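You operate a simulated robot arm through the tools that you are given. There is no shell and no other tool.

Carry out the task below with a simulated robot arm. There is one attempt and no reset: what you move stays moved.

JOB
Run a warm basin till the water covers the shut plug.
Fine: shut the plug, then cold lever a little under half open, then hot lever about three quarters; hot off first, then cold; keep it under the overflow.

It is judged by the outcome, as a careful person would: the job done as asked, and still so three seconds after it is handed in. It fails if anything else is knocked over, pushed out of place, dropped, spilled or broken. Lids that push on must go on centred and level and be pressed home; caps that screw on are set level and turned clockwise until they are tight.

ROBOT AND FRAMES
A 7-joint arm with a two-finger parallel gripper, fixed in place. Base frame: the origin is at the foot of the arm, x ahead of it, y to its left, z up; the work surface is at about z = 860. Readings come in mm, degrees, newtons and seconds.
Its first joint turns from -166.0 to 166.0 degrees. Payload 3.43 kg.
The tool frame sits at the grasp point between the pads (the TCP): z along the fingers, y along the line on which they close. The tips reach 30 mm beyond it. The gripper opens to 94 mm. The fingers are 28 mm wide and 10 mm thick; the gripper's body (50 by 96 mm) begins 55 mm behind the TCP.
Orientation is that of the tool frame in the base frame, as a unit quaternion [x, y, z, w]. With the fingers straight down and closing along the base's y, the tool's x points along the base's -x, its y along +y and its z along -z.

CONTROLS
- The arm moves only by the tool play_rows. Its argument "targets" is a list of rows, each a list of 7 numbers: the shift along the tool's x, y, z in units of 50 mm (1.0 is 50 mm), then the turn, a rotation vector about the tool's x, y, z in units of 6 degrees (1.0 is 6 degrees), then the gripper command, from -1 (fully open) to 1 (shut), values between in proportion. In form: [[tx, ty, tz, wx, wy, wz, hand], ...]. A call has 1 to 20 rows; each row shifts and turns the commanded pose from where the row before left it, along the tool's axes as they then stand. A call with a number of a shift or a turn outside -1 to 1 is refused whole. Rows are played at 5 a second. More than 50 mm and 8.6 degrees between two rows, or a gripper value outside its range, and nothing of the call is played. Where a pose cannot be reached the arm comes as near as it can. A force on the tool above 40 N (or 10 N above the force at the start of the call, whichever is more), or a blocked arm, ends the call early, and 0.2 s more pass. The fingers move at their own pace (about 45 mm/s each) and stop on an object; they squeeze with about 36 N. The grip force told is the motor's: it shows also when the fingers shut on nothing. Time passes only in rows, and 0.2 s behind the last, so rows that do not move let the fingers close. The reply holds the time, the measured pose of the TCP, the force on the tool along the base axes, the opening and the grip force, in the units named above and with some noise, with the torque about the TCP (base axes, N m) and any sound that the robot's microphone picked up, and new pictures: "views" is both (left out), scene, wrist or none.
- Cameras (640 x 400 px; columns grow to the right, rows downward): "scene" is fixed at [211, -655.3, 1453.2]; the picture's right is [0.92, -0.40, 0.00], its down [-0.16, -0.36, -0.92] and it looks along [0.37, 0.84, -0.40] (base axes); focal length 318 px, centre (320, 200). "wrist" rides on the gripper at [76, 14, -103] in the tool frame; the picture's right is [-0.18, 0.98, 0.00], its down [-0.75, -0.14, -0.64] and it looks along [-0.63, -0.12, 0.77] (tool axes); focal length 243 px, centre (320, 200). There is no depth. A picture from a camera that has moved, and an enlarged one, comes with that camera's place and axes in the base frame and with its lens. The place of the scene camera against the robot may be out by one fixed shift of up to 12 mm in any direction.
- close_up(camera, box): a new picture of the part [left, top, right, bottom] of that camera's present view, enlarged. The clock stands still meanwhile.
- hand_in(): hands the job in; it is judged then, once.

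Nothing tells you positions but the pictures and the camera data. Unless the task says otherwise, let go and move clear before handing in.

The tools are called after "Call:" by a JSON object that holds its "fn" and its "kwargs". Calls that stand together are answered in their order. play_rows: Moves the arm, as the interface text tells. Its arguments: {"type":"object","properties":{"targets":{"type":"array","items":{"type":"array","items":{"type":"number"}}},"views":{"type":"string","enum":["both","scene","wrist","none"]}},"required":["targets"]} The other tools are called the same way: close_up (camera, box) takes an enlarged picture of a part of a camera's view; hand_in () hands the job in.

At the start:

```text
clock: 0.0
position: [551.4, 92.4, 1223.0]
orientation: [0.0, 1.0, 0.0, 0.0]
ft_force: [-1.7, -0.6, -0.1]
ft_torque: [-0.03, 0.01, -0.01]
finger_gap: 94.0
grasp_force: 0.0
```

scene: 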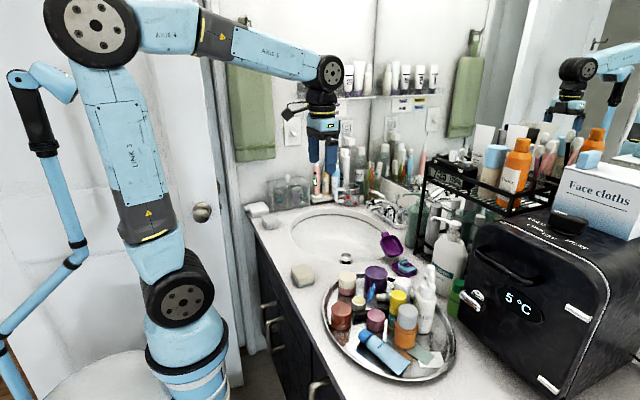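
wrist: 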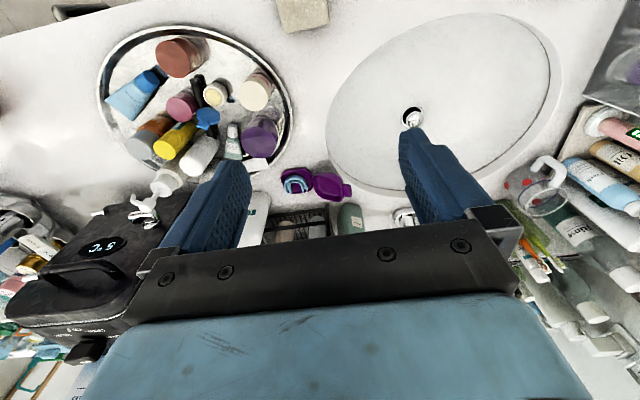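

I see a basin with a plug in the middle and taps behind it, with a tray of toiletries to the right. I'll enlarge the tap and plug areas before moving.

Call:
{"fn": "close_up", "kwargs": {"camera": "scene", "box": [240, 160, 460, 300]}}

Call:
{"fn": "close_up", "kwargs": {"camera": "scene", "box": [350, 180, 430, 230]}}

Call:
{"fn": "close_up", "kwargs": {"camera": "wrist", "box": [320, 60, 560, 260]}}

```text
2.86 times, centred on (350, 230) of scene
camera zoom: at [211.0, -655.3, 1453.2], right [0.92, -0.4, 0.0], down [-0.16, -0.36, -0.92], along [0.37, 0.84, -0.4], focal length 910 px, centre (234, 114)
```

zoom: 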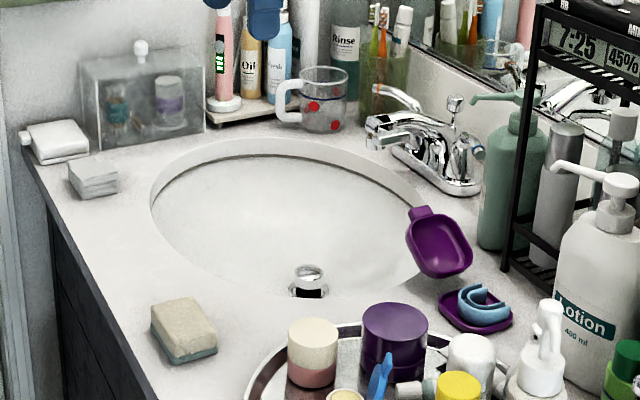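

```text
8.00 times, centred on (390, 205) of scene
camera zoom: at [211.0, -655.3, 1453.2], right [0.92, -0.4, 0.0], down [-0.16, -0.36, -0.92], along [0.37, 0.84, -0.4], focal length 2548 px, centre (-240, 160)
```

zoom: 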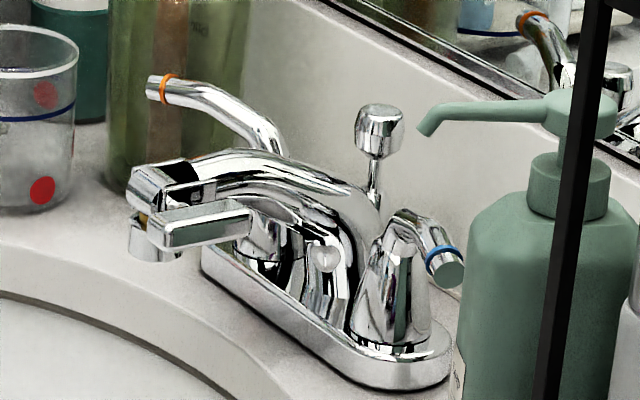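

```text
2.00 times, centred on (440, 160) of wrist
camera zoom: at [476.2, 107.8, 1324.1], right [0.18, 0.98, 0.0], down [0.75, -0.14, 0.64], along [0.63, -0.12, -0.77], focal length 485 px, centre (80, 280)
```

zoom: 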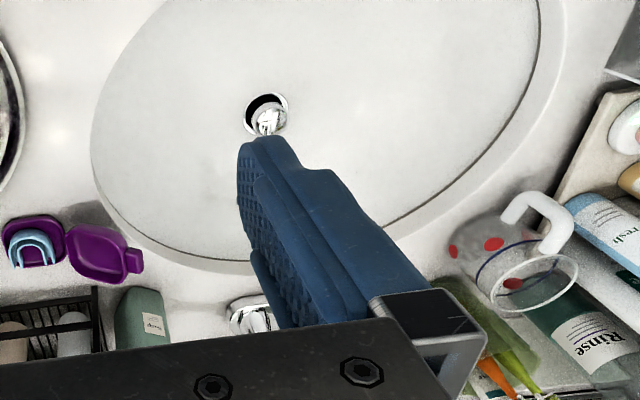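

The plug stands raised in the drain at roughly (739, 287, 738), and the tap is near x≈900, y≈230. I'll bring the wrist camera over the basin for a closer look at the tap.

Call:
{"fn": "play_rows", "kwargs": {"targets": [[-0.66, 0.46, 0.23, 0, 0, 0, -1], [-0.66, 0.46, 0.23, 0, 0, 0, -1], [-0.66, 0.46, 0.23, 0, 0, 0, -1], [-0.66, 0.46, 0.23, 0, 0, 0, -1], [-0.66, 0.46, 0.23, 0, 0, 0, -1], [-0.66, 0.46, 0.23, 0, 0, 0, -1]]}}

```text
clock: 1.4
position: [748.3, 231.5, 1153.7]
orientation: [0.0, 1.0, -0.001, 0.001]
ft_force: [-0.2, -0.7, 1.1]
ft_torque: [0.02, -0.02, -0.01]
finger_gap: 94.0
grasp_force: 0.1
camera wrist: at [673.0, 246.0, 1255.3], right [0.18, 0.98, 0.0], down [0.75, -0.14, 0.64], along [0.63, -0.12, -0.77], focal length 243 px, centre (320, 200)
```

scene: 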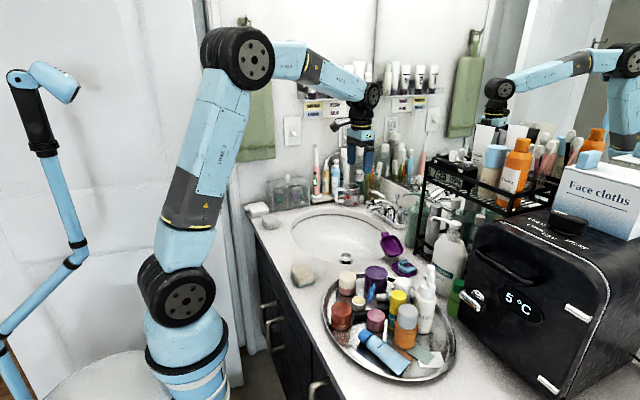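
wrist: 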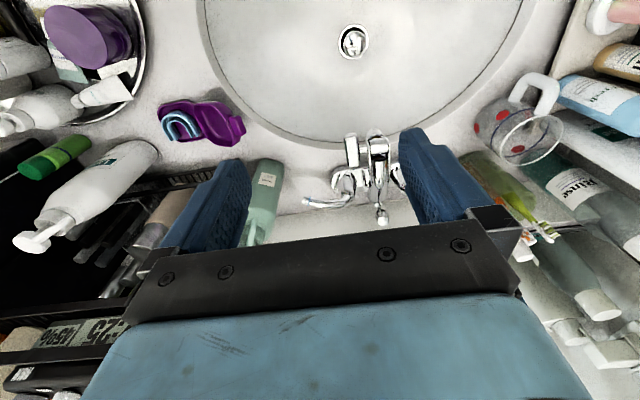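

Call:
{"fn": "close_up", "kwargs": {"camera": "wrist", "box": [280, 110, 440, 240]}}

Call:
{"fn": "close_up", "kwargs": {"camera": "wrist", "box": [310, 10, 390, 70]}}

Call:
{"fn": "close_up", "kwargs": {"camera": "scene", "box": [300, 170, 440, 280]}}

```text
3.08 times, centred on (360, 175) of wrist
camera zoom: at [673.0, 246.0, 1255.3], right [0.18, 0.98, 0.0], down [0.75, -0.14, 0.64], along [0.63, -0.12, -0.77], focal length 746 px, centre (197, 277)
```

zoom: 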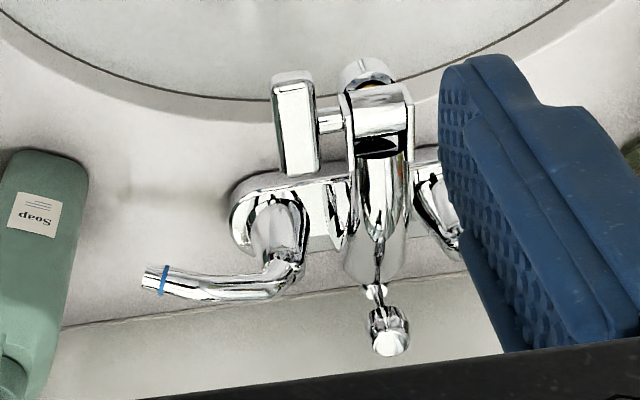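

```text
6.67 times, centred on (350, 40) of wrist
camera zoom: at [673.0, 246.0, 1255.3], right [0.18, 0.98, 0.0], down [0.75, -0.14, 0.64], along [0.63, -0.12, -0.77], focal length 1618 px, centre (120, 1267)
```

zoom: 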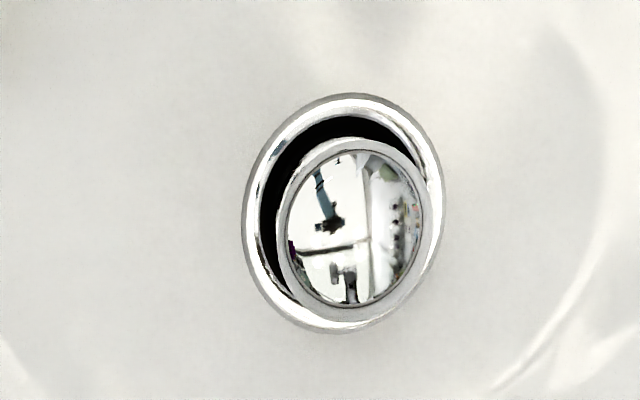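

```text
3.64 times, centred on (370, 225) of scene
camera zoom: at [211.0, -655.3, 1453.2], right [0.92, -0.4, 0.0], down [-0.16, -0.36, -0.92], along [0.37, 0.84, -0.4], focal length 1158 px, centre (138, 109)
```

zoom: 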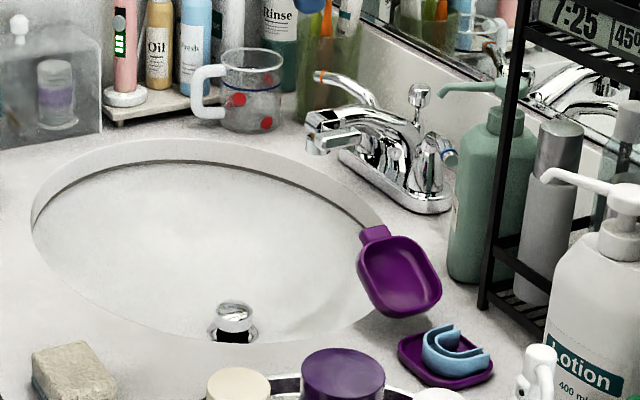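

The tap is a centreset. The blue-ringed cold lever points to −y, the hot lever points to +y, and a lift-rod knob sits behind the spout at about (969, 295, 962). I'll tilt the hand 30° forward and approach above the knob.

Call:
{"fn": "play_rows", "kwargs": {"targets": [[0, 0, 0, 0, -1, 0, -0.06], [0, 0, 0, 0, -1, 0, -0.06], [0, 0, 0, 0, -1, 0, -0.06], [0, 0, 0, 0, -1, 0, -0.06], [0, 0, 0, 0, -1, 0, -0.06], [-0.472, 0.254, 0.8, 0, 0, 0, -0.06], [-0.472, 0.254, 0.8, 0, 0, 0, -0.06], [-0.472, 0.254, 0.8, 0, 0, 0, -0.06], [-0.472, 0.254, 0.8, 0, 0, 0, -0.06], [0, 0, 0, 0, 0, 0, -0.06]]}}

```text
clock: 3.6
position: [913.0, 280.0, 1060.9]
orientation: [0.0, 0.966, 0.0, 0.259]
ft_force: [0.2, 0.0, -0.9]
ft_torque: [-0.01, 0.0, -0.03]
finger_gap: 49.6
grasp_force: 0.0
camera wrist: at [796.1, 295.4, 1112.9], right [0.16, 0.98, 0.09], down [0.33, -0.14, 0.93], along [0.93, -0.12, -0.35], focal length 243 px, centre (320, 200)
```

scene: 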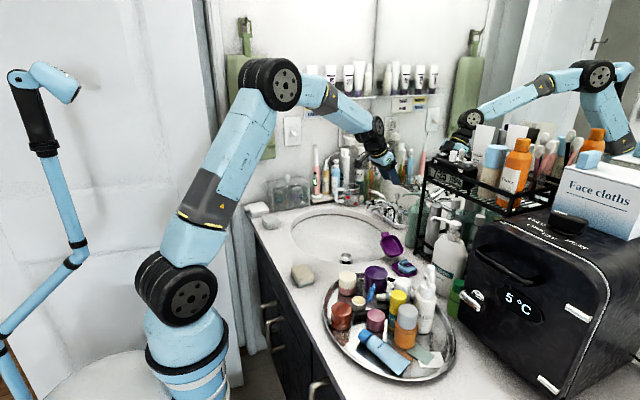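
wrist: 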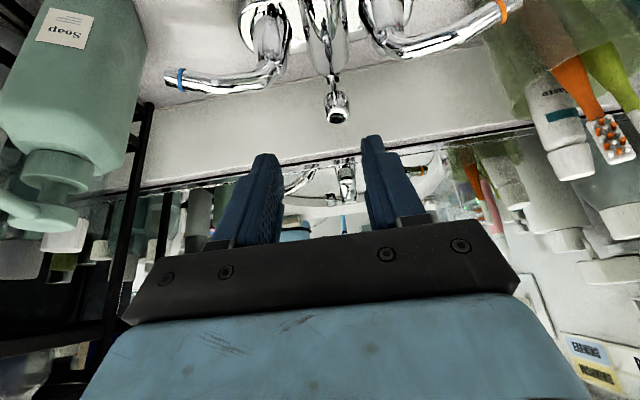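

Call:
{"fn": "close_up", "kwargs": {"camera": "wrist", "box": [160, 0, 520, 200]}}

Call:
{"fn": "close_up", "kwargs": {"camera": "scene", "box": [350, 130, 450, 230]}}

```text
1.78 times, centred on (340, 100) of wrist
camera zoom: at [796.1, 295.4, 1112.9], right [0.16, 0.98, 0.09], down [0.33, -0.14, 0.93], along [0.93, -0.12, -0.35], focal length 431 px, centre (284, 378)
```

zoom: 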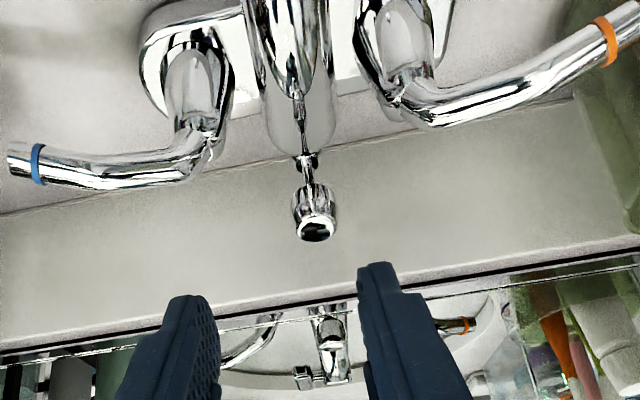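

```text
4.00 times, centred on (400, 180) of scene
camera zoom: at [211.0, -655.3, 1453.2], right [0.92, -0.4, 0.0], down [-0.16, -0.36, -0.92], along [0.37, 0.84, -0.4], focal length 1274 px, centre (0, 280)
```

zoom: 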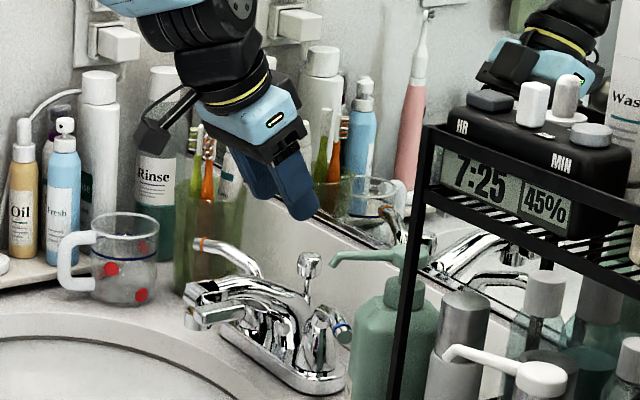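

Call:
{"fn": "play_rows", "kwargs": {"targets": [[-0.03, 0.314, 0, 0, 0, 0, -0.06], [0, 0, 0.5, 0, 0, 0, -0.06], [0, 0, 0.5, 0, 0, 0, -0.06], [0, 0, 0.5, 0, 0, 0, -0.06], [0, 0, 0.4, 0, 0, 0, -0.06]]}}

Call:
{"fn": "close_up", "kwargs": {"camera": "wrist", "box": [200, 0, 480, 200]}}

Call:
{"fn": "close_up", "kwargs": {"camera": "scene", "box": [350, 160, 430, 220]}}

```text
clock: 4.8
position: [961.7, 300.3, 980.4]
orientation: [0.001, 0.966, 0.0, 0.259]
ft_force: [-0.9, -0.6, 0.5]
ft_torque: [0.0, 0.01, 0.01]
finger_gap: 49.8
grasp_force: 0.1
camera wrist: at [844.9, 314.8, 1030.4], right [0.16, 0.98, 0.09], down [0.33, -0.14, 0.93], along [0.93, -0.12, -0.35], focal length 243 px, centre (320, 200)
```

scene: 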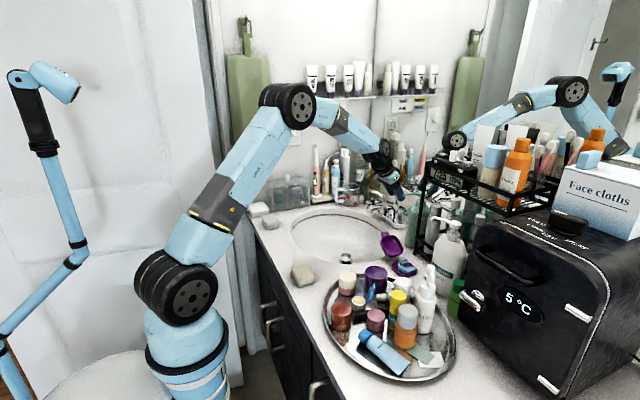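
wrist: 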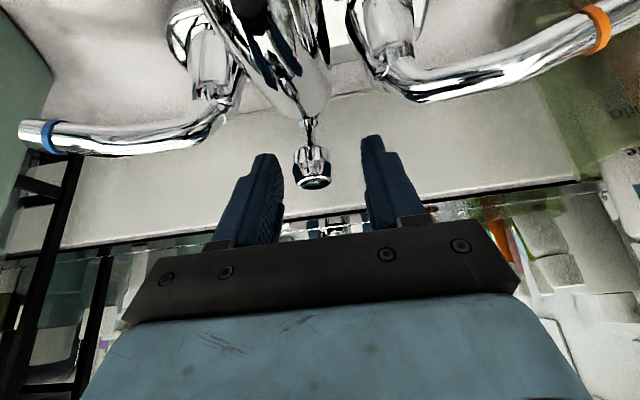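

```text
2.00 times, centred on (340, 100) of wrist
camera zoom: at [844.9, 314.8, 1030.4], right [0.16, 0.98, 0.09], down [0.33, -0.14, 0.93], along [0.93, -0.12, -0.35], focal length 485 px, centre (280, 400)
```

zoom: 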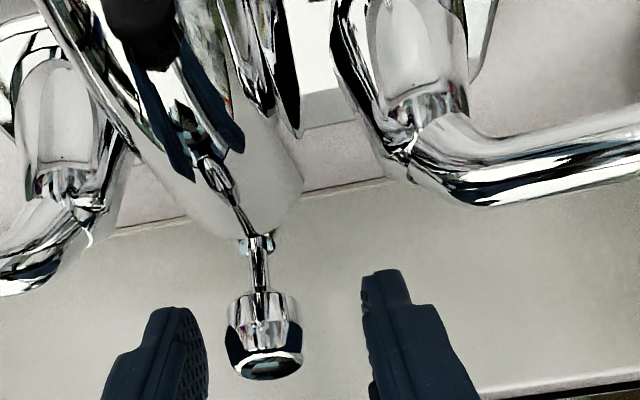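

```text
6.67 times, centred on (390, 190) of scene
camera zoom: at [211.0, -655.3, 1453.2], right [0.92, -0.4, 0.0], down [-0.16, -0.36, -0.92], along [0.37, 0.84, -0.4], focal length 2123 px, centre (-147, 267)
```

zoom: 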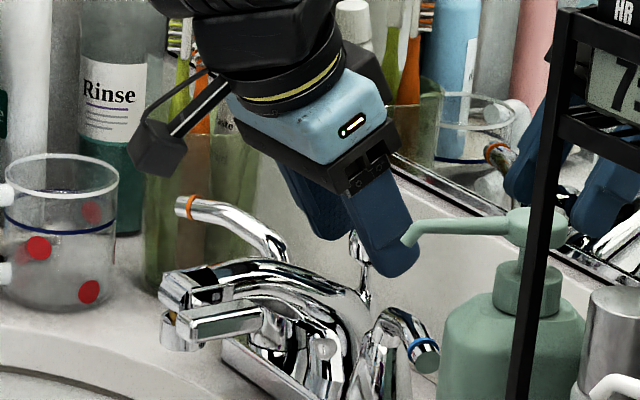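

The knob sits about 21 mm ahead of the TCP and 5 mm to −y. I'll centre on it, move in slightly and grip it.

Call:
{"fn": "play_rows", "kwargs": {"targets": [[0, -0.09, 0.05, 0, 0, 0, -0.06], [0, 0, 0.07, 0, 0, 0, -0.06], [0, 0, 0, 0, 0, 0, 0.2], [0, 0, 0, 0, 0, 0, 0.6], [0, 0, 0, 0, 0, 0, 0.8], [0, 0, 0, 0, 0, 0, 1], [0, 0, 0, 0, 0, 0, 1]]}}

Call:
{"fn": "close_up", "kwargs": {"camera": "scene", "box": [320, 180, 420, 280]}}

```text
clock: 6.4
position: [964.7, 294.7, 974.3]
orientation: [-0.001, 0.966, 0.0, 0.259]
ft_force: [2.1, 10.5, -0.6]
ft_torque: [0.1, -0.11, 0.09]
finger_gap: 22.8
grasp_force: 45.1
camera wrist: at [847.0, 310.2, 1024.7], right [0.16, 0.98, 0.09], down [0.33, -0.14, 0.93], along [0.93, -0.12, -0.35], focal length 243 px, centre (320, 200)
```

scene: 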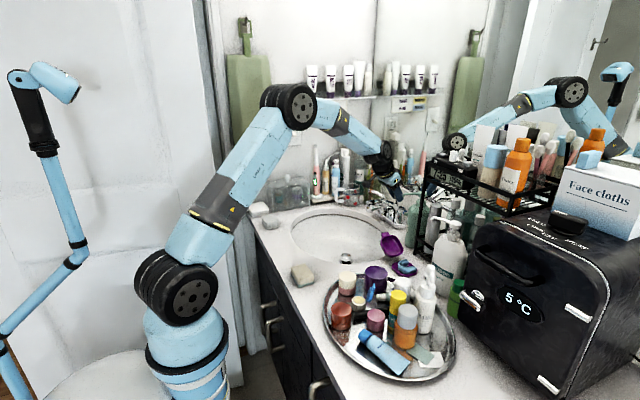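
wrist: 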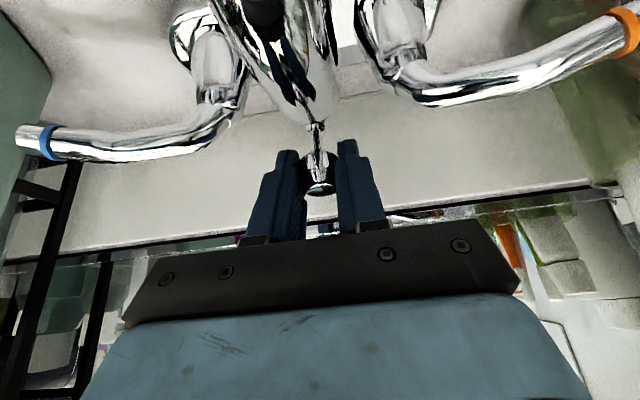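

```text
4.00 times, centred on (370, 230) of scene
camera zoom: at [211.0, -655.3, 1453.2], right [0.92, -0.4, 0.0], down [-0.16, -0.36, -0.92], along [0.37, 0.84, -0.4], focal length 1274 px, centre (120, 80)
```

zoom: 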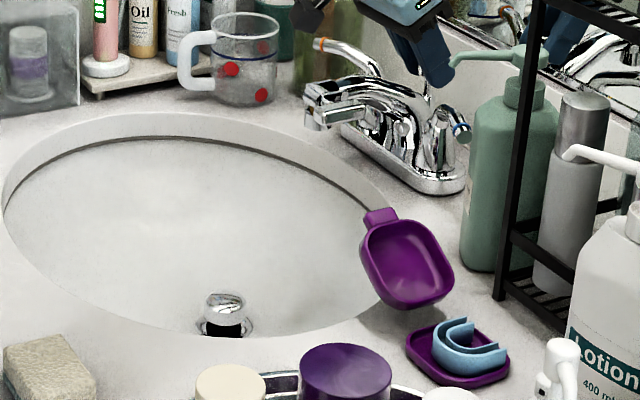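

Call:
{"fn": "play_rows", "kwargs": {"targets": [[-0.04, 0.02, -0.07, 0, 0, 0, 1], [-0.04, 0, -0.07, 0, 0, 0, 1], [-0.04, 0, -0.07, 0, 0, 0, 1]]}}

Call:
{"fn": "close_up", "kwargs": {"camera": "scene", "box": [320, 180, 420, 280]}}

```text
clock: 7.2
position: [963.4, 294.5, 985.8]
orientation: [0.0, 0.966, 0.0, 0.259]
ft_force: [3.9, 11.4, 0.1]
ft_torque: [0.11, 0.86, 0.06]
finger_gap: 22.7
grasp_force: 44.4
camera wrist: at [847.0, 310.4, 1037.4], right [0.16, 0.98, 0.09], down [0.33, -0.14, 0.93], along [0.93, -0.12, -0.35], focal length 243 px, centre (320, 200)
```

scene: 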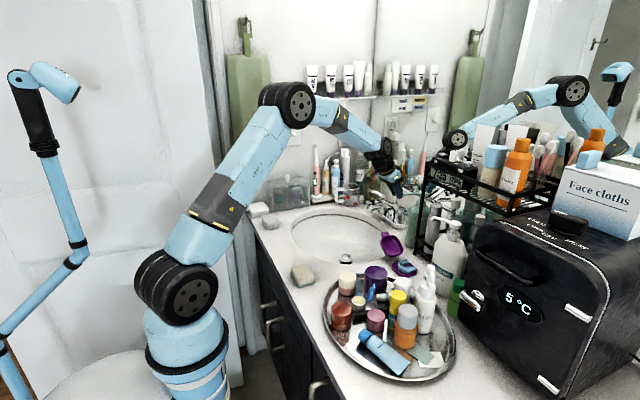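
wrist: 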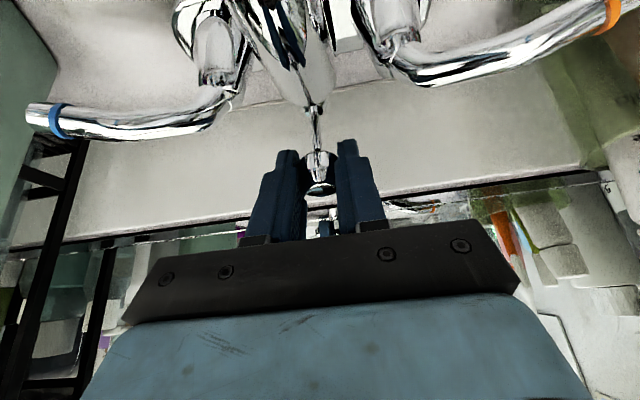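

```text
4.00 times, centred on (370, 230) of scene
camera zoom: at [211.0, -655.3, 1453.2], right [0.92, -0.4, 0.0], down [-0.16, -0.36, -0.92], along [0.37, 0.84, -0.4], focal length 1274 px, centre (120, 80)
```

zoom: 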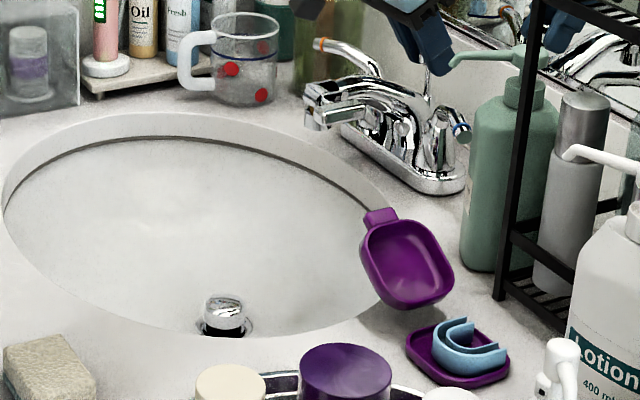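

Lifting the rod lowers the plug, so I'll keep going until the rod reaches its stop.

Call:
{"fn": "play_rows", "kwargs": {"targets": [[-0.05, 0, -0.087, 0, 0, 0, 1], [-0.05, 0, -0.087, 0, 0, 0, 1], [-0.05, 0, -0.087, 0, 0, 0, 1], [-0.05, 0, -0.087, 0, 0, 0, 1]], "views": "wrist"}}

Call:
{"fn": "close_up", "kwargs": {"camera": "scene", "box": [320, 180, 420, 280]}}

```text
clock: 8.2
position: [964.4, 295.2, 1003.2]
orientation: [0.001, 0.966, -0.002, 0.257]
ft_force: [-0.9, 11.4, -6.9]
ft_torque: [0.12, -0.66, 0.14]
finger_gap: 23.2
grasp_force: 44.7
camera wrist: at [847.1, 310.4, 1055.4], right [0.16, 0.98, 0.09], down [0.33, -0.14, 0.93], along [0.93, -0.12, -0.35], focal length 243 px, centre (320, 200)
```

wrist: 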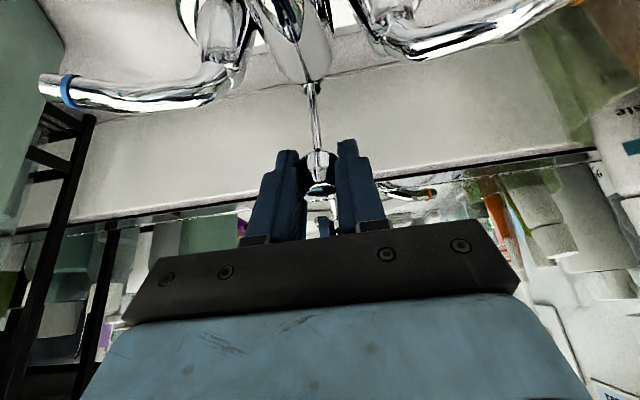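

```text
4.00 times, centred on (370, 230) of scene
camera zoom: at [211.0, -655.3, 1453.2], right [0.92, -0.4, 0.0], down [-0.16, -0.36, -0.92], along [0.37, 0.84, -0.4], focal length 1274 px, centre (120, 80)
```

zoom: 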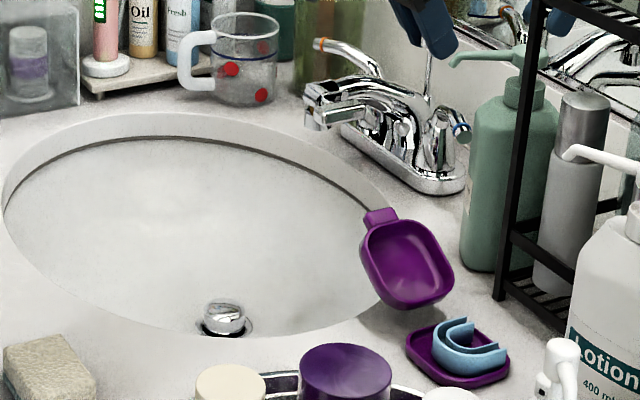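

Call:
{"fn": "play_rows", "kwargs": {"targets": [[-0.03, 0, -0.052, 0, 0, 0, 1], [-0.03, 0, -0.052, 0, 0, 0, 1], [0, 0, 0, 0, 0, 0, 1]], "views": "wrist"}}

Call:
{"fn": "close_up", "kwargs": {"camera": "scene", "box": [320, 230, 380, 280]}}

```text
clock: 9.0
position: [964.8, 294.9, 1007.0]
orientation: [-0.001, 0.967, 0.0, 0.253]
ft_force: [18.4, 9.4, -16.5]
ft_torque: [0.14, -0.77, 0.06]
finger_gap: 22.8
grasp_force: 45.0
stopped in row 3: the force on the tool passed its limit at 41 N (the readings are from after the stop); the commanded pose is now the measured one
camera wrist: at [847.5, 310.5, 1057.3], right [0.16, 0.98, 0.09], down [0.34, -0.14, 0.93], along [0.93, -0.12, -0.36], focal length 243 px, centre (320, 200)
```

wrist: 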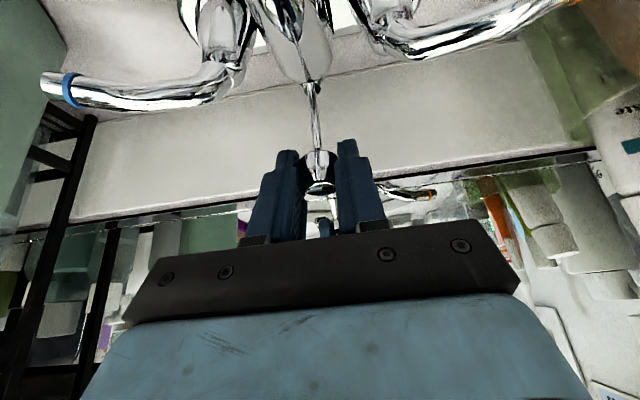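

```text
8.00 times, centred on (350, 255) of scene
camera zoom: at [211.0, -655.3, 1453.2], right [0.92, -0.4, 0.0], down [-0.16, -0.36, -0.92], along [0.37, 0.84, -0.4], focal length 2548 px, centre (80, -240)
```

zoom: 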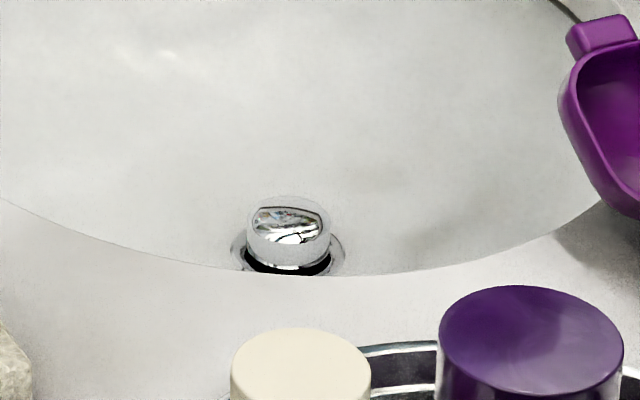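

The rod has reached its stop. The plug is lower, but I want to confirm it is seated, so I'll release the knob, back off and look at the plug from the wrist camera.

Call:
{"fn": "play_rows", "kwargs": {"targets": [[0, 0, 0, 0, 0, 0, 0.3], [0, 0, 0, 0, 0, 0, -0.1], [0, 0, 0, 0, 0, 0, -0.1], [0, 0, -0.5, 0, 0, 0, -0.1], [0, 0, -0.7, 0, 0, 0, -0.1], [0, 0, -0.8, 0, 0, 0, -0.1]]}}

Call:
{"fn": "close_up", "kwargs": {"camera": "wrist", "box": [160, 0, 520, 200]}}

Call:
{"fn": "close_up", "kwargs": {"camera": "scene", "box": [320, 180, 420, 280]}}

```text
clock: 10.4
position: [913.6, 293.9, 1095.5]
orientation: [0.0, 0.967, -0.001, 0.255]
ft_force: [0.9, 0.8, -0.7]
ft_torque: [-0.06, 0.02, 0.0]
finger_gap: 51.8
grasp_force: 0.1
camera wrist: at [796.3, 309.5, 1148.1], right [0.16, 0.98, 0.09], down [0.34, -0.14, 0.93], along [0.93, -0.12, -0.36], focal length 243 px, centre (320, 200)
```

scene: 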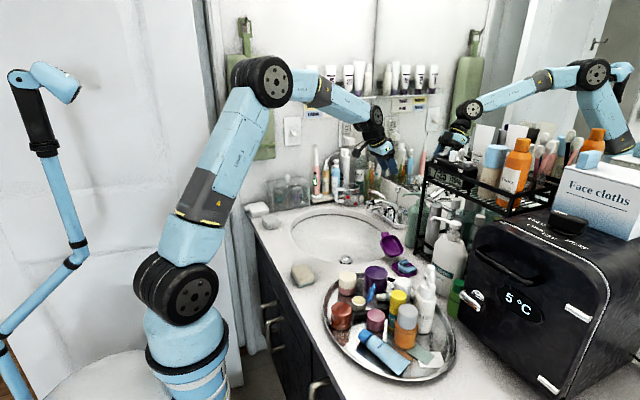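
wrist: 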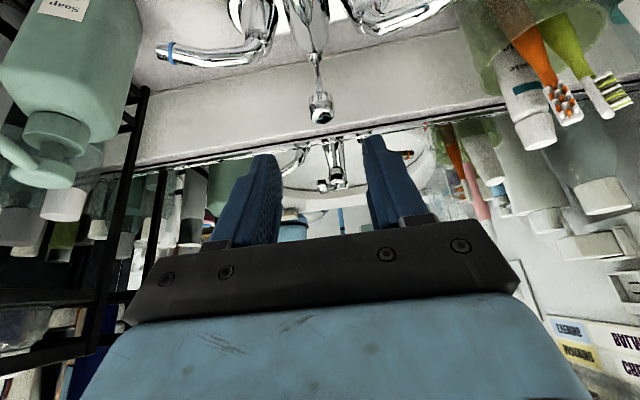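

```text
1.78 times, centred on (340, 100) of wrist
camera zoom: at [796.3, 309.5, 1148.1], right [0.16, 0.98, 0.09], down [0.34, -0.14, 0.93], along [0.93, -0.12, -0.36], focal length 431 px, centre (284, 378)
```

zoom: 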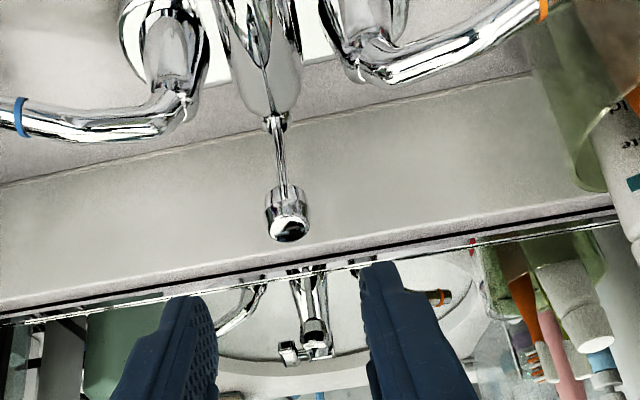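

```text
4.00 times, centred on (370, 230) of scene
camera zoom: at [211.0, -655.3, 1453.2], right [0.92, -0.4, 0.0], down [-0.16, -0.36, -0.92], along [0.37, 0.84, -0.4], focal length 1274 px, centre (120, 80)
```

zoom: 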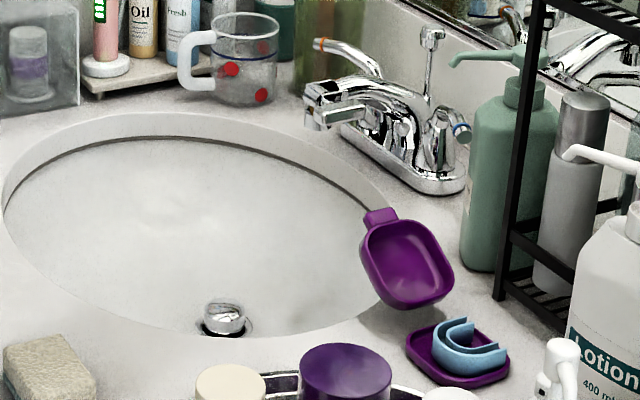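

Call:
{"fn": "play_rows", "kwargs": {"targets": [[0.852, 0, -0.243, 0, 0, 0, -1], [0.852, 0, -0.243, 0, 0, 0, -1], [0.852, 0, -0.243, 0, 0, 0, -1], [0.852, 0, -0.243, 0, 0, 0, -1], [0.852, 0, -0.243, 0, 0, 0, -1], [0, 0, 0, 0, 1, 0, -1], [0, 0, 0, 0, 1, 0, -1], [0, 0, 0, 0, 1, 0, -1], [0, 0, 0, 0, 1, 0, -1], [0, 0, 0, 0, 1, 0, -1]]}}

Call:
{"fn": "close_up", "kwargs": {"camera": "wrist", "box": [260, 40, 420, 160]}}

```text
clock: 12.6
position: [697.8, 293.7, 1043.4]
orientation: [0.0, 1.0, -0.001, -0.004]
ft_force: [-0.5, 0.3, -0.7]
ft_torque: [-0.02, -0.01, 0.01]
finger_gap: 94.0
grasp_force: 0.1
camera wrist: at [622.3, 309.3, 1146.7], right [0.18, 0.98, 0.0], down [0.76, -0.14, 0.64], along [0.62, -0.12, -0.77], focal length 243 px, centre (320, 200)
```

scene: 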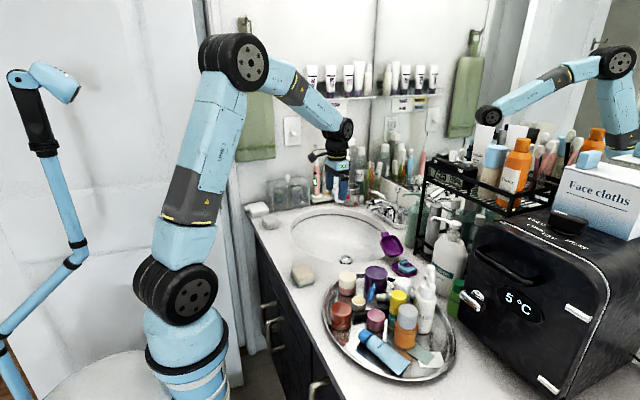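
wrist: 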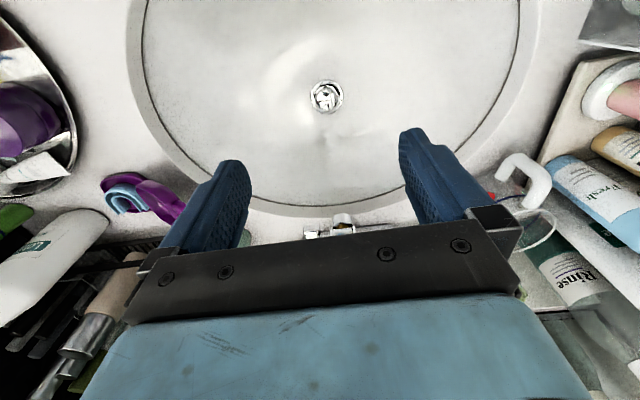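

```text
3.33 times, centred on (340, 100) of wrist
camera zoom: at [622.3, 309.3, 1146.7], right [0.18, 0.98, 0.0], down [0.76, -0.14, 0.64], along [0.62, -0.12, -0.77], focal length 809 px, centre (253, 533)
```

zoom: 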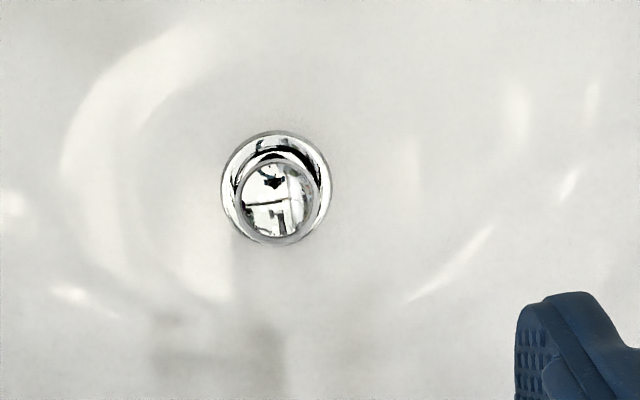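

Call:
{"fn": "close_up", "kwargs": {"camera": "wrist", "box": [302, 78, 350, 114]}}

Call:
{"fn": "close_up", "kwargs": {"camera": "scene", "box": [328, 244, 364, 270]}}

Call:
{"fn": "close_up", "kwargs": {"camera": "scene", "box": [300, 170, 440, 280]}}

```text
11.11 times, centred on (326, 96) of wrist
camera zoom: at [622.3, 309.3, 1146.7], right [0.18, 0.98, 0.0], down [0.76, -0.14, 0.64], along [0.62, -0.12, -0.77], focal length 2696 px, centre (253, 1356)
```

zoom: 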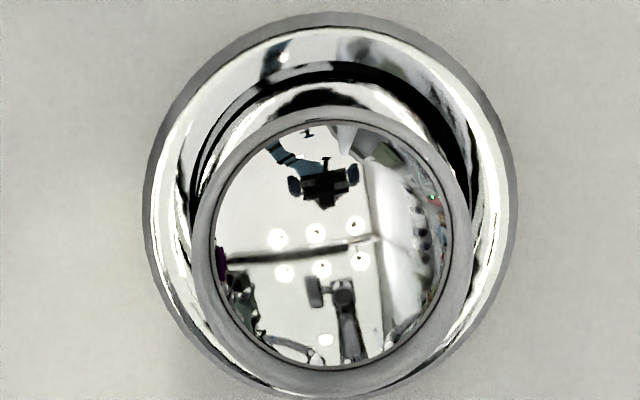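

```text
15.38 times, centred on (346, 257) of scene
camera zoom: at [211.0, -655.3, 1453.2], right [0.92, -0.4, 0.0], down [-0.16, -0.36, -0.92], along [0.37, 0.84, -0.4], focal length 4900 px, centre (-80, -677)
```

zoom: 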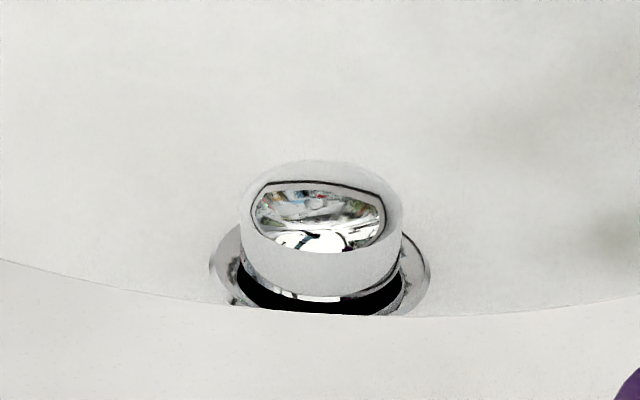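

```text
3.64 times, centred on (370, 225) of scene
camera zoom: at [211.0, -655.3, 1453.2], right [0.92, -0.4, 0.0], down [-0.16, -0.36, -0.92], along [0.37, 0.84, -0.4], focal length 1158 px, centre (138, 109)
```

zoom: 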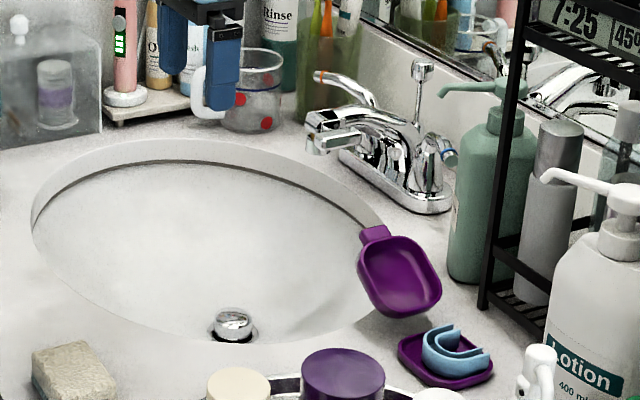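

The rod stays up by itself at knob z≈992. The plug has only dropped about 6 mm and a dark gap still shows, so it may not be seated. I'll close the fingers and come down over the plug to test it with gentle pressure.

Call:
{"fn": "play_rows", "kwargs": {"targets": [[-0.15, 0, 0.8, 0, 0, 0, 1], [-0.15, 0, 0.8, 0, 0, 0, 1], [-0.15, 0, 0.8, 0, 0, 0, 1], [-0.15, 0, 0.8, 0, 0, 0, 1], [-0.15, 0, 0.8, 0, 0, 0, 1], [-0.15, 0, 0.8, 0, 0, 0, 1], [0, 0, 0.3, 0, 0, 0, 1]]}}

Call:
{"fn": "close_up", "kwargs": {"camera": "scene", "box": [310, 210, 390, 270]}}

```text
clock: 14.2
position: [743.0, 293.9, 786.6]
orientation: [-0.001, 1.0, -0.001, -0.003]
ft_force: [0.8, -0.5, 0.7]
ft_torque: [-0.02, -0.06, 0.02]
finger_gap: 0.0
grasp_force: 33.0
camera wrist: at [667.1, 310.1, 889.7], right [0.18, 0.98, 0.0], down [0.76, -0.14, 0.64], along [0.63, -0.12, -0.77], focal length 243 px, centre (320, 200)
```

scene: 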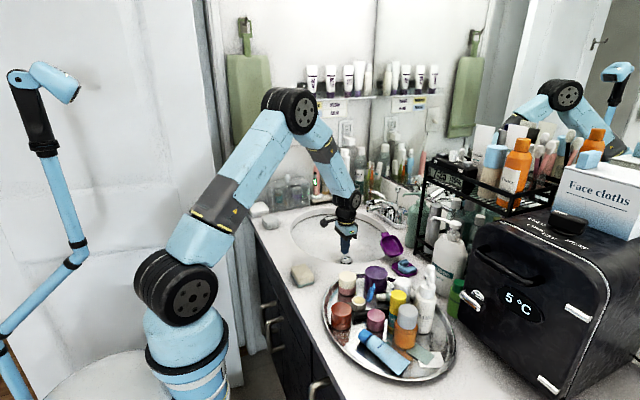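
wrist: 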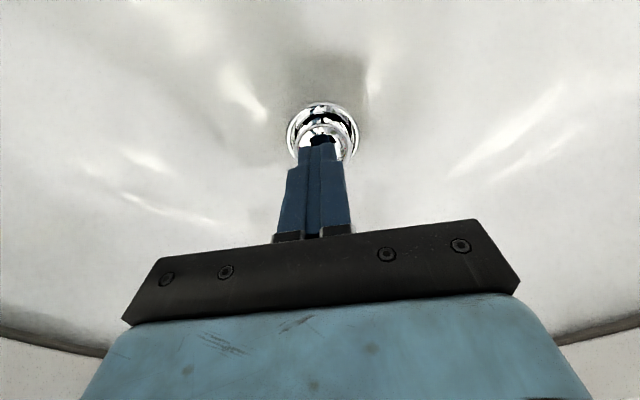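

```text
6.67 times, centred on (350, 240) of scene
camera zoom: at [211.0, -655.3, 1453.2], right [0.92, -0.4, 0.0], down [-0.16, -0.36, -0.92], along [0.37, 0.84, -0.4], focal length 2123 px, centre (120, -67)
```

zoom: 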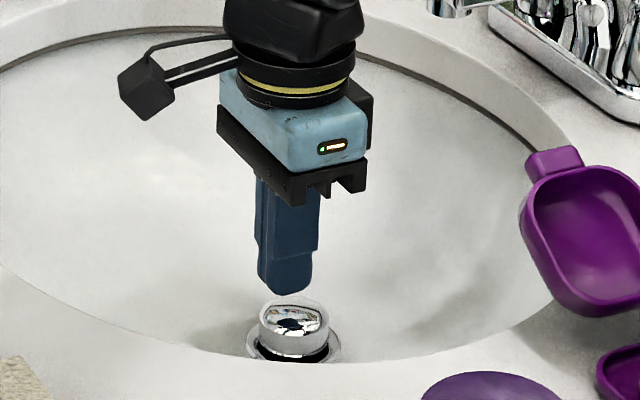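

Call:
{"fn": "play_rows", "kwargs": {"targets": [[-0.04, 0, 0.15, 0, 0, 0, 1], [0, 0, 0.15, 0, 0, 0, 1], [0, 0, 0.1, 0, 0, 0, 1]], "views": "wrist"}}

Call:
{"fn": "close_up", "kwargs": {"camera": "scene", "box": [310, 210, 390, 270]}}

```text
clock: 15.0
position: [744.2, 293.3, 767.2]
orientation: [0.0, 1.0, -0.001, -0.004]
ft_force: [0.7, 0.3, 0.2]
ft_torque: [-0.03, 0.01, -0.01]
finger_gap: 0.1
grasp_force: 32.8
camera wrist: at [668.7, 310.0, 870.2], right [0.18, 0.98, 0.0], down [0.76, -0.14, 0.64], along [0.62, -0.12, -0.77], focal length 243 px, centre (320, 200)
```

wrist: 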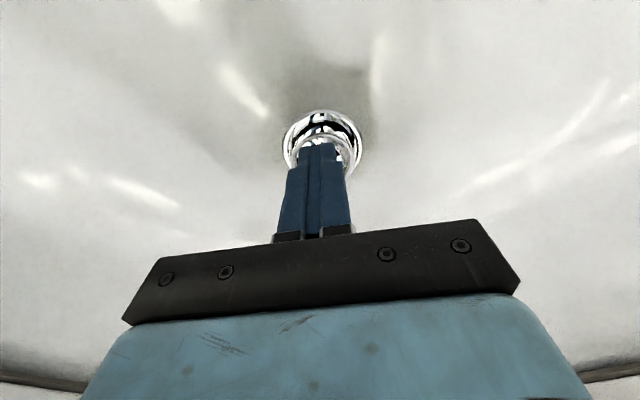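

```text
6.67 times, centred on (350, 240) of scene
camera zoom: at [211.0, -655.3, 1453.2], right [0.92, -0.4, 0.0], down [-0.16, -0.36, -0.92], along [0.37, 0.84, -0.4], focal length 2123 px, centre (120, -67)
```

zoom: 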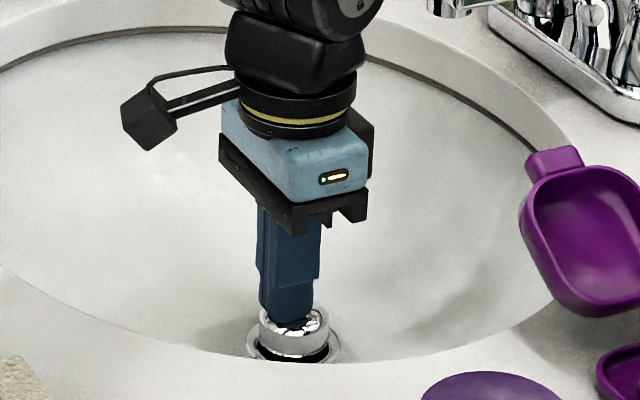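

Call:
{"fn": "play_rows", "kwargs": {"targets": [[0, 0, 0.06, 0, 0, 0, 1], [0, 0, 0.06, 0, 0, 0, 1], [0, 0, 0.06, 0, 0, 0, 1]], "views": "none"}}

Call:
{"fn": "close_up", "kwargs": {"camera": "scene", "box": [310, 210, 390, 270]}}

```text
clock: 15.7
position: [743.1, 294.4, 765.7]
orientation: [0.001, 1.0, 0.001, -0.001]
ft_force: [-9.5, -3.7, 17.8]
ft_torque: [-0.16, 0.27, 0.0]
finger_gap: 0.0
grasp_force: 32.3
stopped in row 3: the force on the tool passed its limit at 44 N (the readings are from after the stop); the commanded pose is now the measured one
```

```text
6.67 times, centred on (350, 240) of scene
camera zoom: at [211.0, -655.3, 1453.2], right [0.92, -0.4, 0.0], down [-0.16, -0.36, -0.92], along [0.37, 0.84, -0.4], focal length 2123 px, centre (120, -67)
```

zoom: 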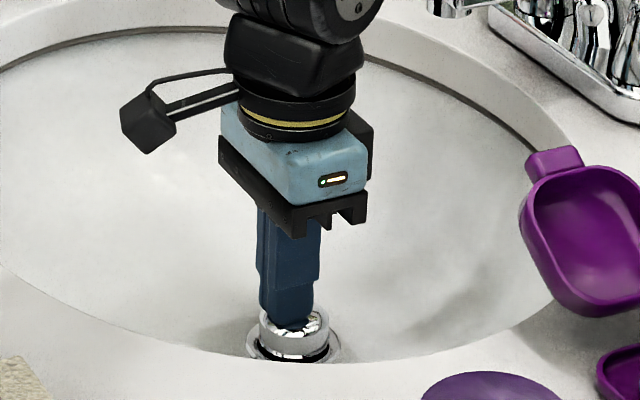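

The plug doesn't move under 44 N, so it is hard on its stop and shut. Next I'll rise clear of the basin, tilt the hand forward and get behind the cold lever, which has its blue ring at about (921, 183, 951).

Call:
{"fn": "play_rows", "kwargs": {"targets": [[0, 0, -0.5, 0, 0, 0, 1], [0, 0, -0.95, 0, 0, 0, 1], [0, 0, -0.95, 0, 0, 0, 1], [0, 0, -0.95, 0, 0, 0, 1], [0, 0, -0.95, 0, 0, 0, 1], [0, 0, -0.95, 0, 0, 0, 1], [0, 0, -0.95, 0, 0, 0, 1], [0, 0, -0.5, 0, 0, 0, 1], [0, 0, 0, 0, -1, 0, 1], [0, 0, 0, 0, -1, 0, 1], [0, 0, 0, 0, -1, 0, 1], [0, 0, 0, 0, -1, 0, 1], [0, 0, 0, 0, -1, 0, 1], [-0.44, -0.44, 0.468, 0, 0, 0, 1], [-0.44, -0.44, 0.468, 0, 0, 0, 1], [-0.44, -0.44, 0.468, 0, 0, 0, 1], [-0.44, -0.44, 0.468, 0, 0, 0, 1], [-0.44, -0.44, 0.468, 0, 0, 0, 1], [0, 0, 0, 0, 0, 0, 1]]}}

Call:
{"fn": "close_up", "kwargs": {"camera": "wrist", "box": [160, 0, 480, 200]}}

Call:
{"fn": "close_up", "kwargs": {"camera": "scene", "box": [350, 160, 430, 220]}}

```text
clock: 19.7
position: [896.8, 185.0, 1051.7]
orientation: [0.001, 0.966, 0.001, 0.258]
ft_force: [0.4, -0.2, -1.2]
ft_torque: [0.0, 0.01, 0.01]
finger_gap: 0.0
grasp_force: 33.7
camera wrist: at [780.1, 200.7, 1102.7], right [0.16, 0.98, 0.09], down [0.33, -0.14, 0.93], along [0.93, -0.12, -0.35], focal length 243 px, centre (320, 200)
```

scene: 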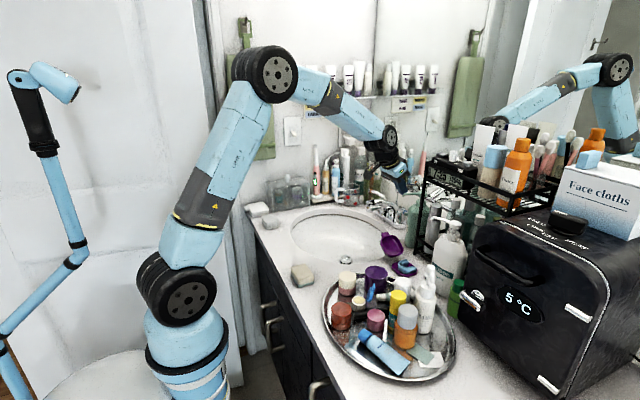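
wrist: 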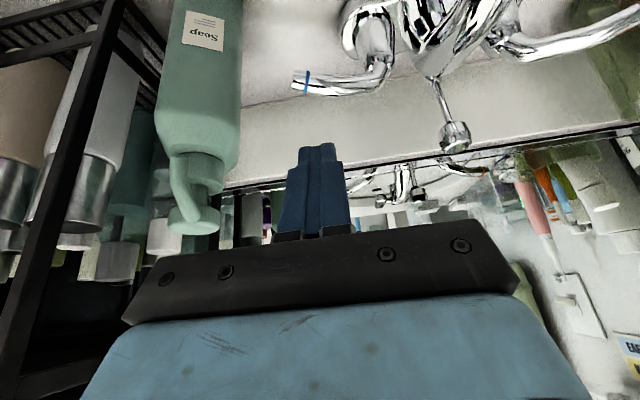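

```text
2.00 times, centred on (320, 100) of wrist
camera zoom: at [780.1, 200.7, 1102.7], right [0.16, 0.98, 0.09], down [0.33, -0.14, 0.93], along [0.93, -0.12, -0.35], focal length 485 px, centre (320, 400)
```

zoom: 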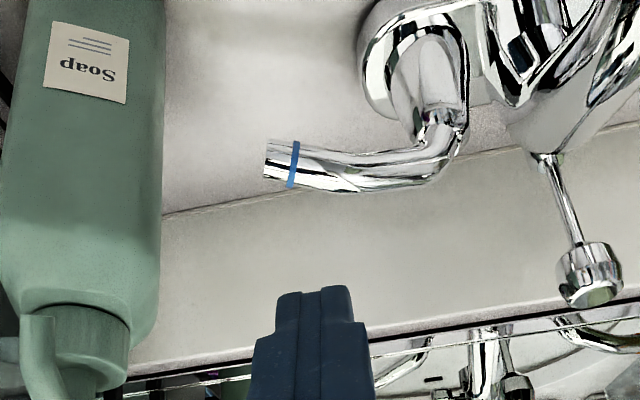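

```text
6.67 times, centred on (390, 190) of scene
camera zoom: at [211.0, -655.3, 1453.2], right [0.92, -0.4, 0.0], down [-0.16, -0.36, -0.92], along [0.37, 0.84, -0.4], focal length 2123 px, centre (-147, 267)
```

zoom: 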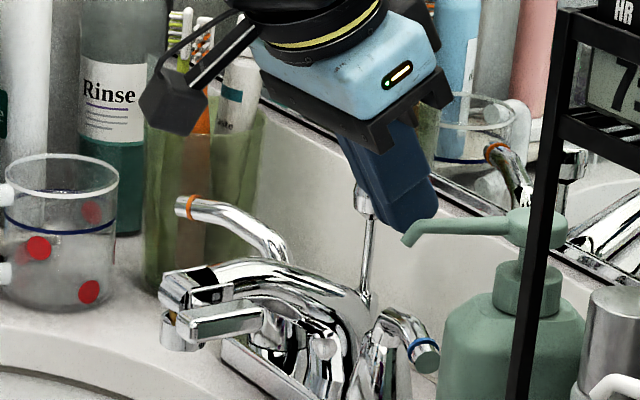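

The pump nozzle of the soap is at about (861, 131, 1043), so I'll work closer to the lever's pivot, around y≈198, to stay clear of it. I'll come down behind the lever.

Call:
{"fn": "play_rows", "kwargs": {"targets": [[-0.19, 0.26, 0, 0, 0, 0, 1], [0, 0, 0.5, 0, 0, 0, 1], [0, 0, 0.5, 0, 0, 0, 1], [0, 0, 0.5, 0, 0, 0, 1], [0, 0, 0.5, 0, 0, 0, 1], [0, 0, 0.03, 0, 0, 0, 1]]}}

Call:
{"fn": "close_up", "kwargs": {"camera": "wrist", "box": [160, 0, 480, 200]}}

Call:
{"fn": "close_up", "kwargs": {"camera": "scene", "box": [350, 160, 430, 220]}}

```text
clock: 21.1
position: [956.9, 197.6, 969.3]
orientation: [0.001, 0.966, 0.0, 0.258]
ft_force: [-0.2, 0.9, 0.5]
ft_torque: [-0.04, 0.0, 0.01]
finger_gap: 0.0
grasp_force: 33.2
camera wrist: at [840.3, 213.7, 1019.5], right [0.16, 0.98, 0.09], down [0.33, -0.14, 0.93], along [0.93, -0.12, -0.35], focal length 243 px, centre (320, 200)
```

scene: 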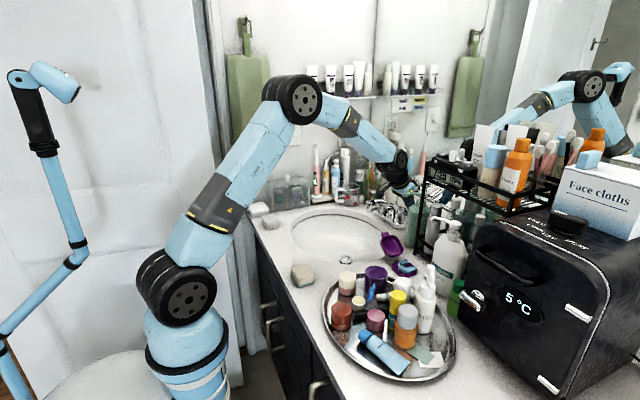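
wrist: 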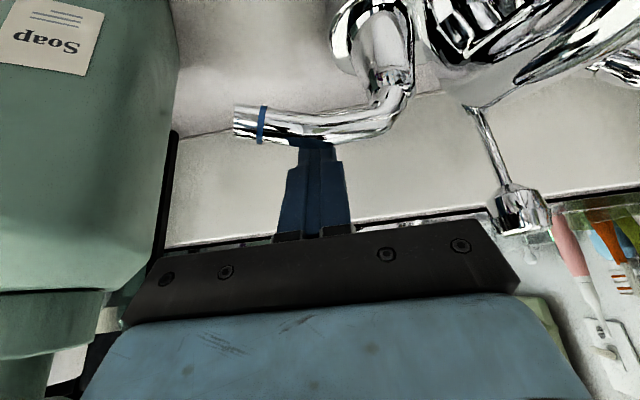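

```text
2.00 times, centred on (320, 100) of wrist
camera zoom: at [840.3, 213.7, 1019.5], right [0.16, 0.98, 0.09], down [0.33, -0.14, 0.93], along [0.93, -0.12, -0.35], focal length 485 px, centre (320, 400)
```

zoom: 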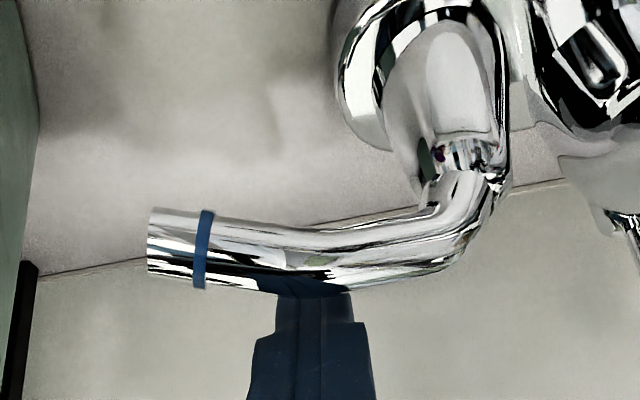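

```text
6.67 times, centred on (390, 190) of scene
camera zoom: at [211.0, -655.3, 1453.2], right [0.92, -0.4, 0.0], down [-0.16, -0.36, -0.92], along [0.37, 0.84, -0.4], focal length 2123 px, centre (-147, 267)
```

zoom: 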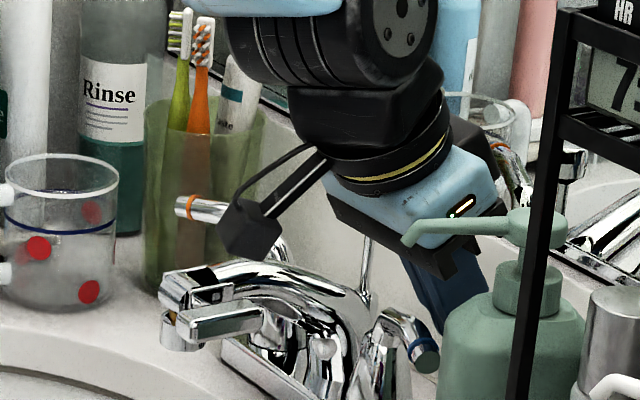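

The fingers are behind the cold lever. I'll draw it toward the user in small steps and watch for flow.

Call:
{"fn": "play_rows", "kwargs": {"targets": [[0.0693, 0, -0.04, 0, 0, 0, 1], [0.0693, 0, -0.04, 0, 0, 0, 1], [0.0693, 0, -0.04, 0, 0, 0, 1], [0.0693, 0, -0.04, 0, 0, 0, 1]], "views": "wrist"}}

```text
clock: 22.1
position: [942.8, 197.4, 970.8]
orientation: [0.0, 0.966, 0.001, 0.257]
ft_force: [0.8, -0.4, 1.4]
ft_torque: [0.03, 0.0, -0.02]
finger_gap: 0.0
grasp_force: 32.8
camera wrist: at [825.0, 213.1, 1020.8], right [0.16, 0.98, 0.09], down [0.33, -0.14, 0.93], along [0.93, -0.12, -0.35], focal length 243 px, centre (320, 200)
```

wrist: 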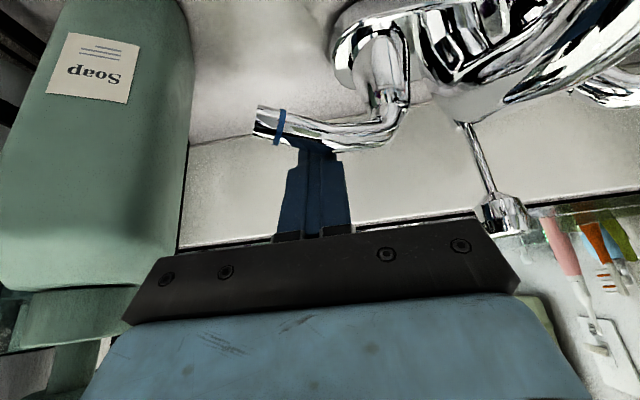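

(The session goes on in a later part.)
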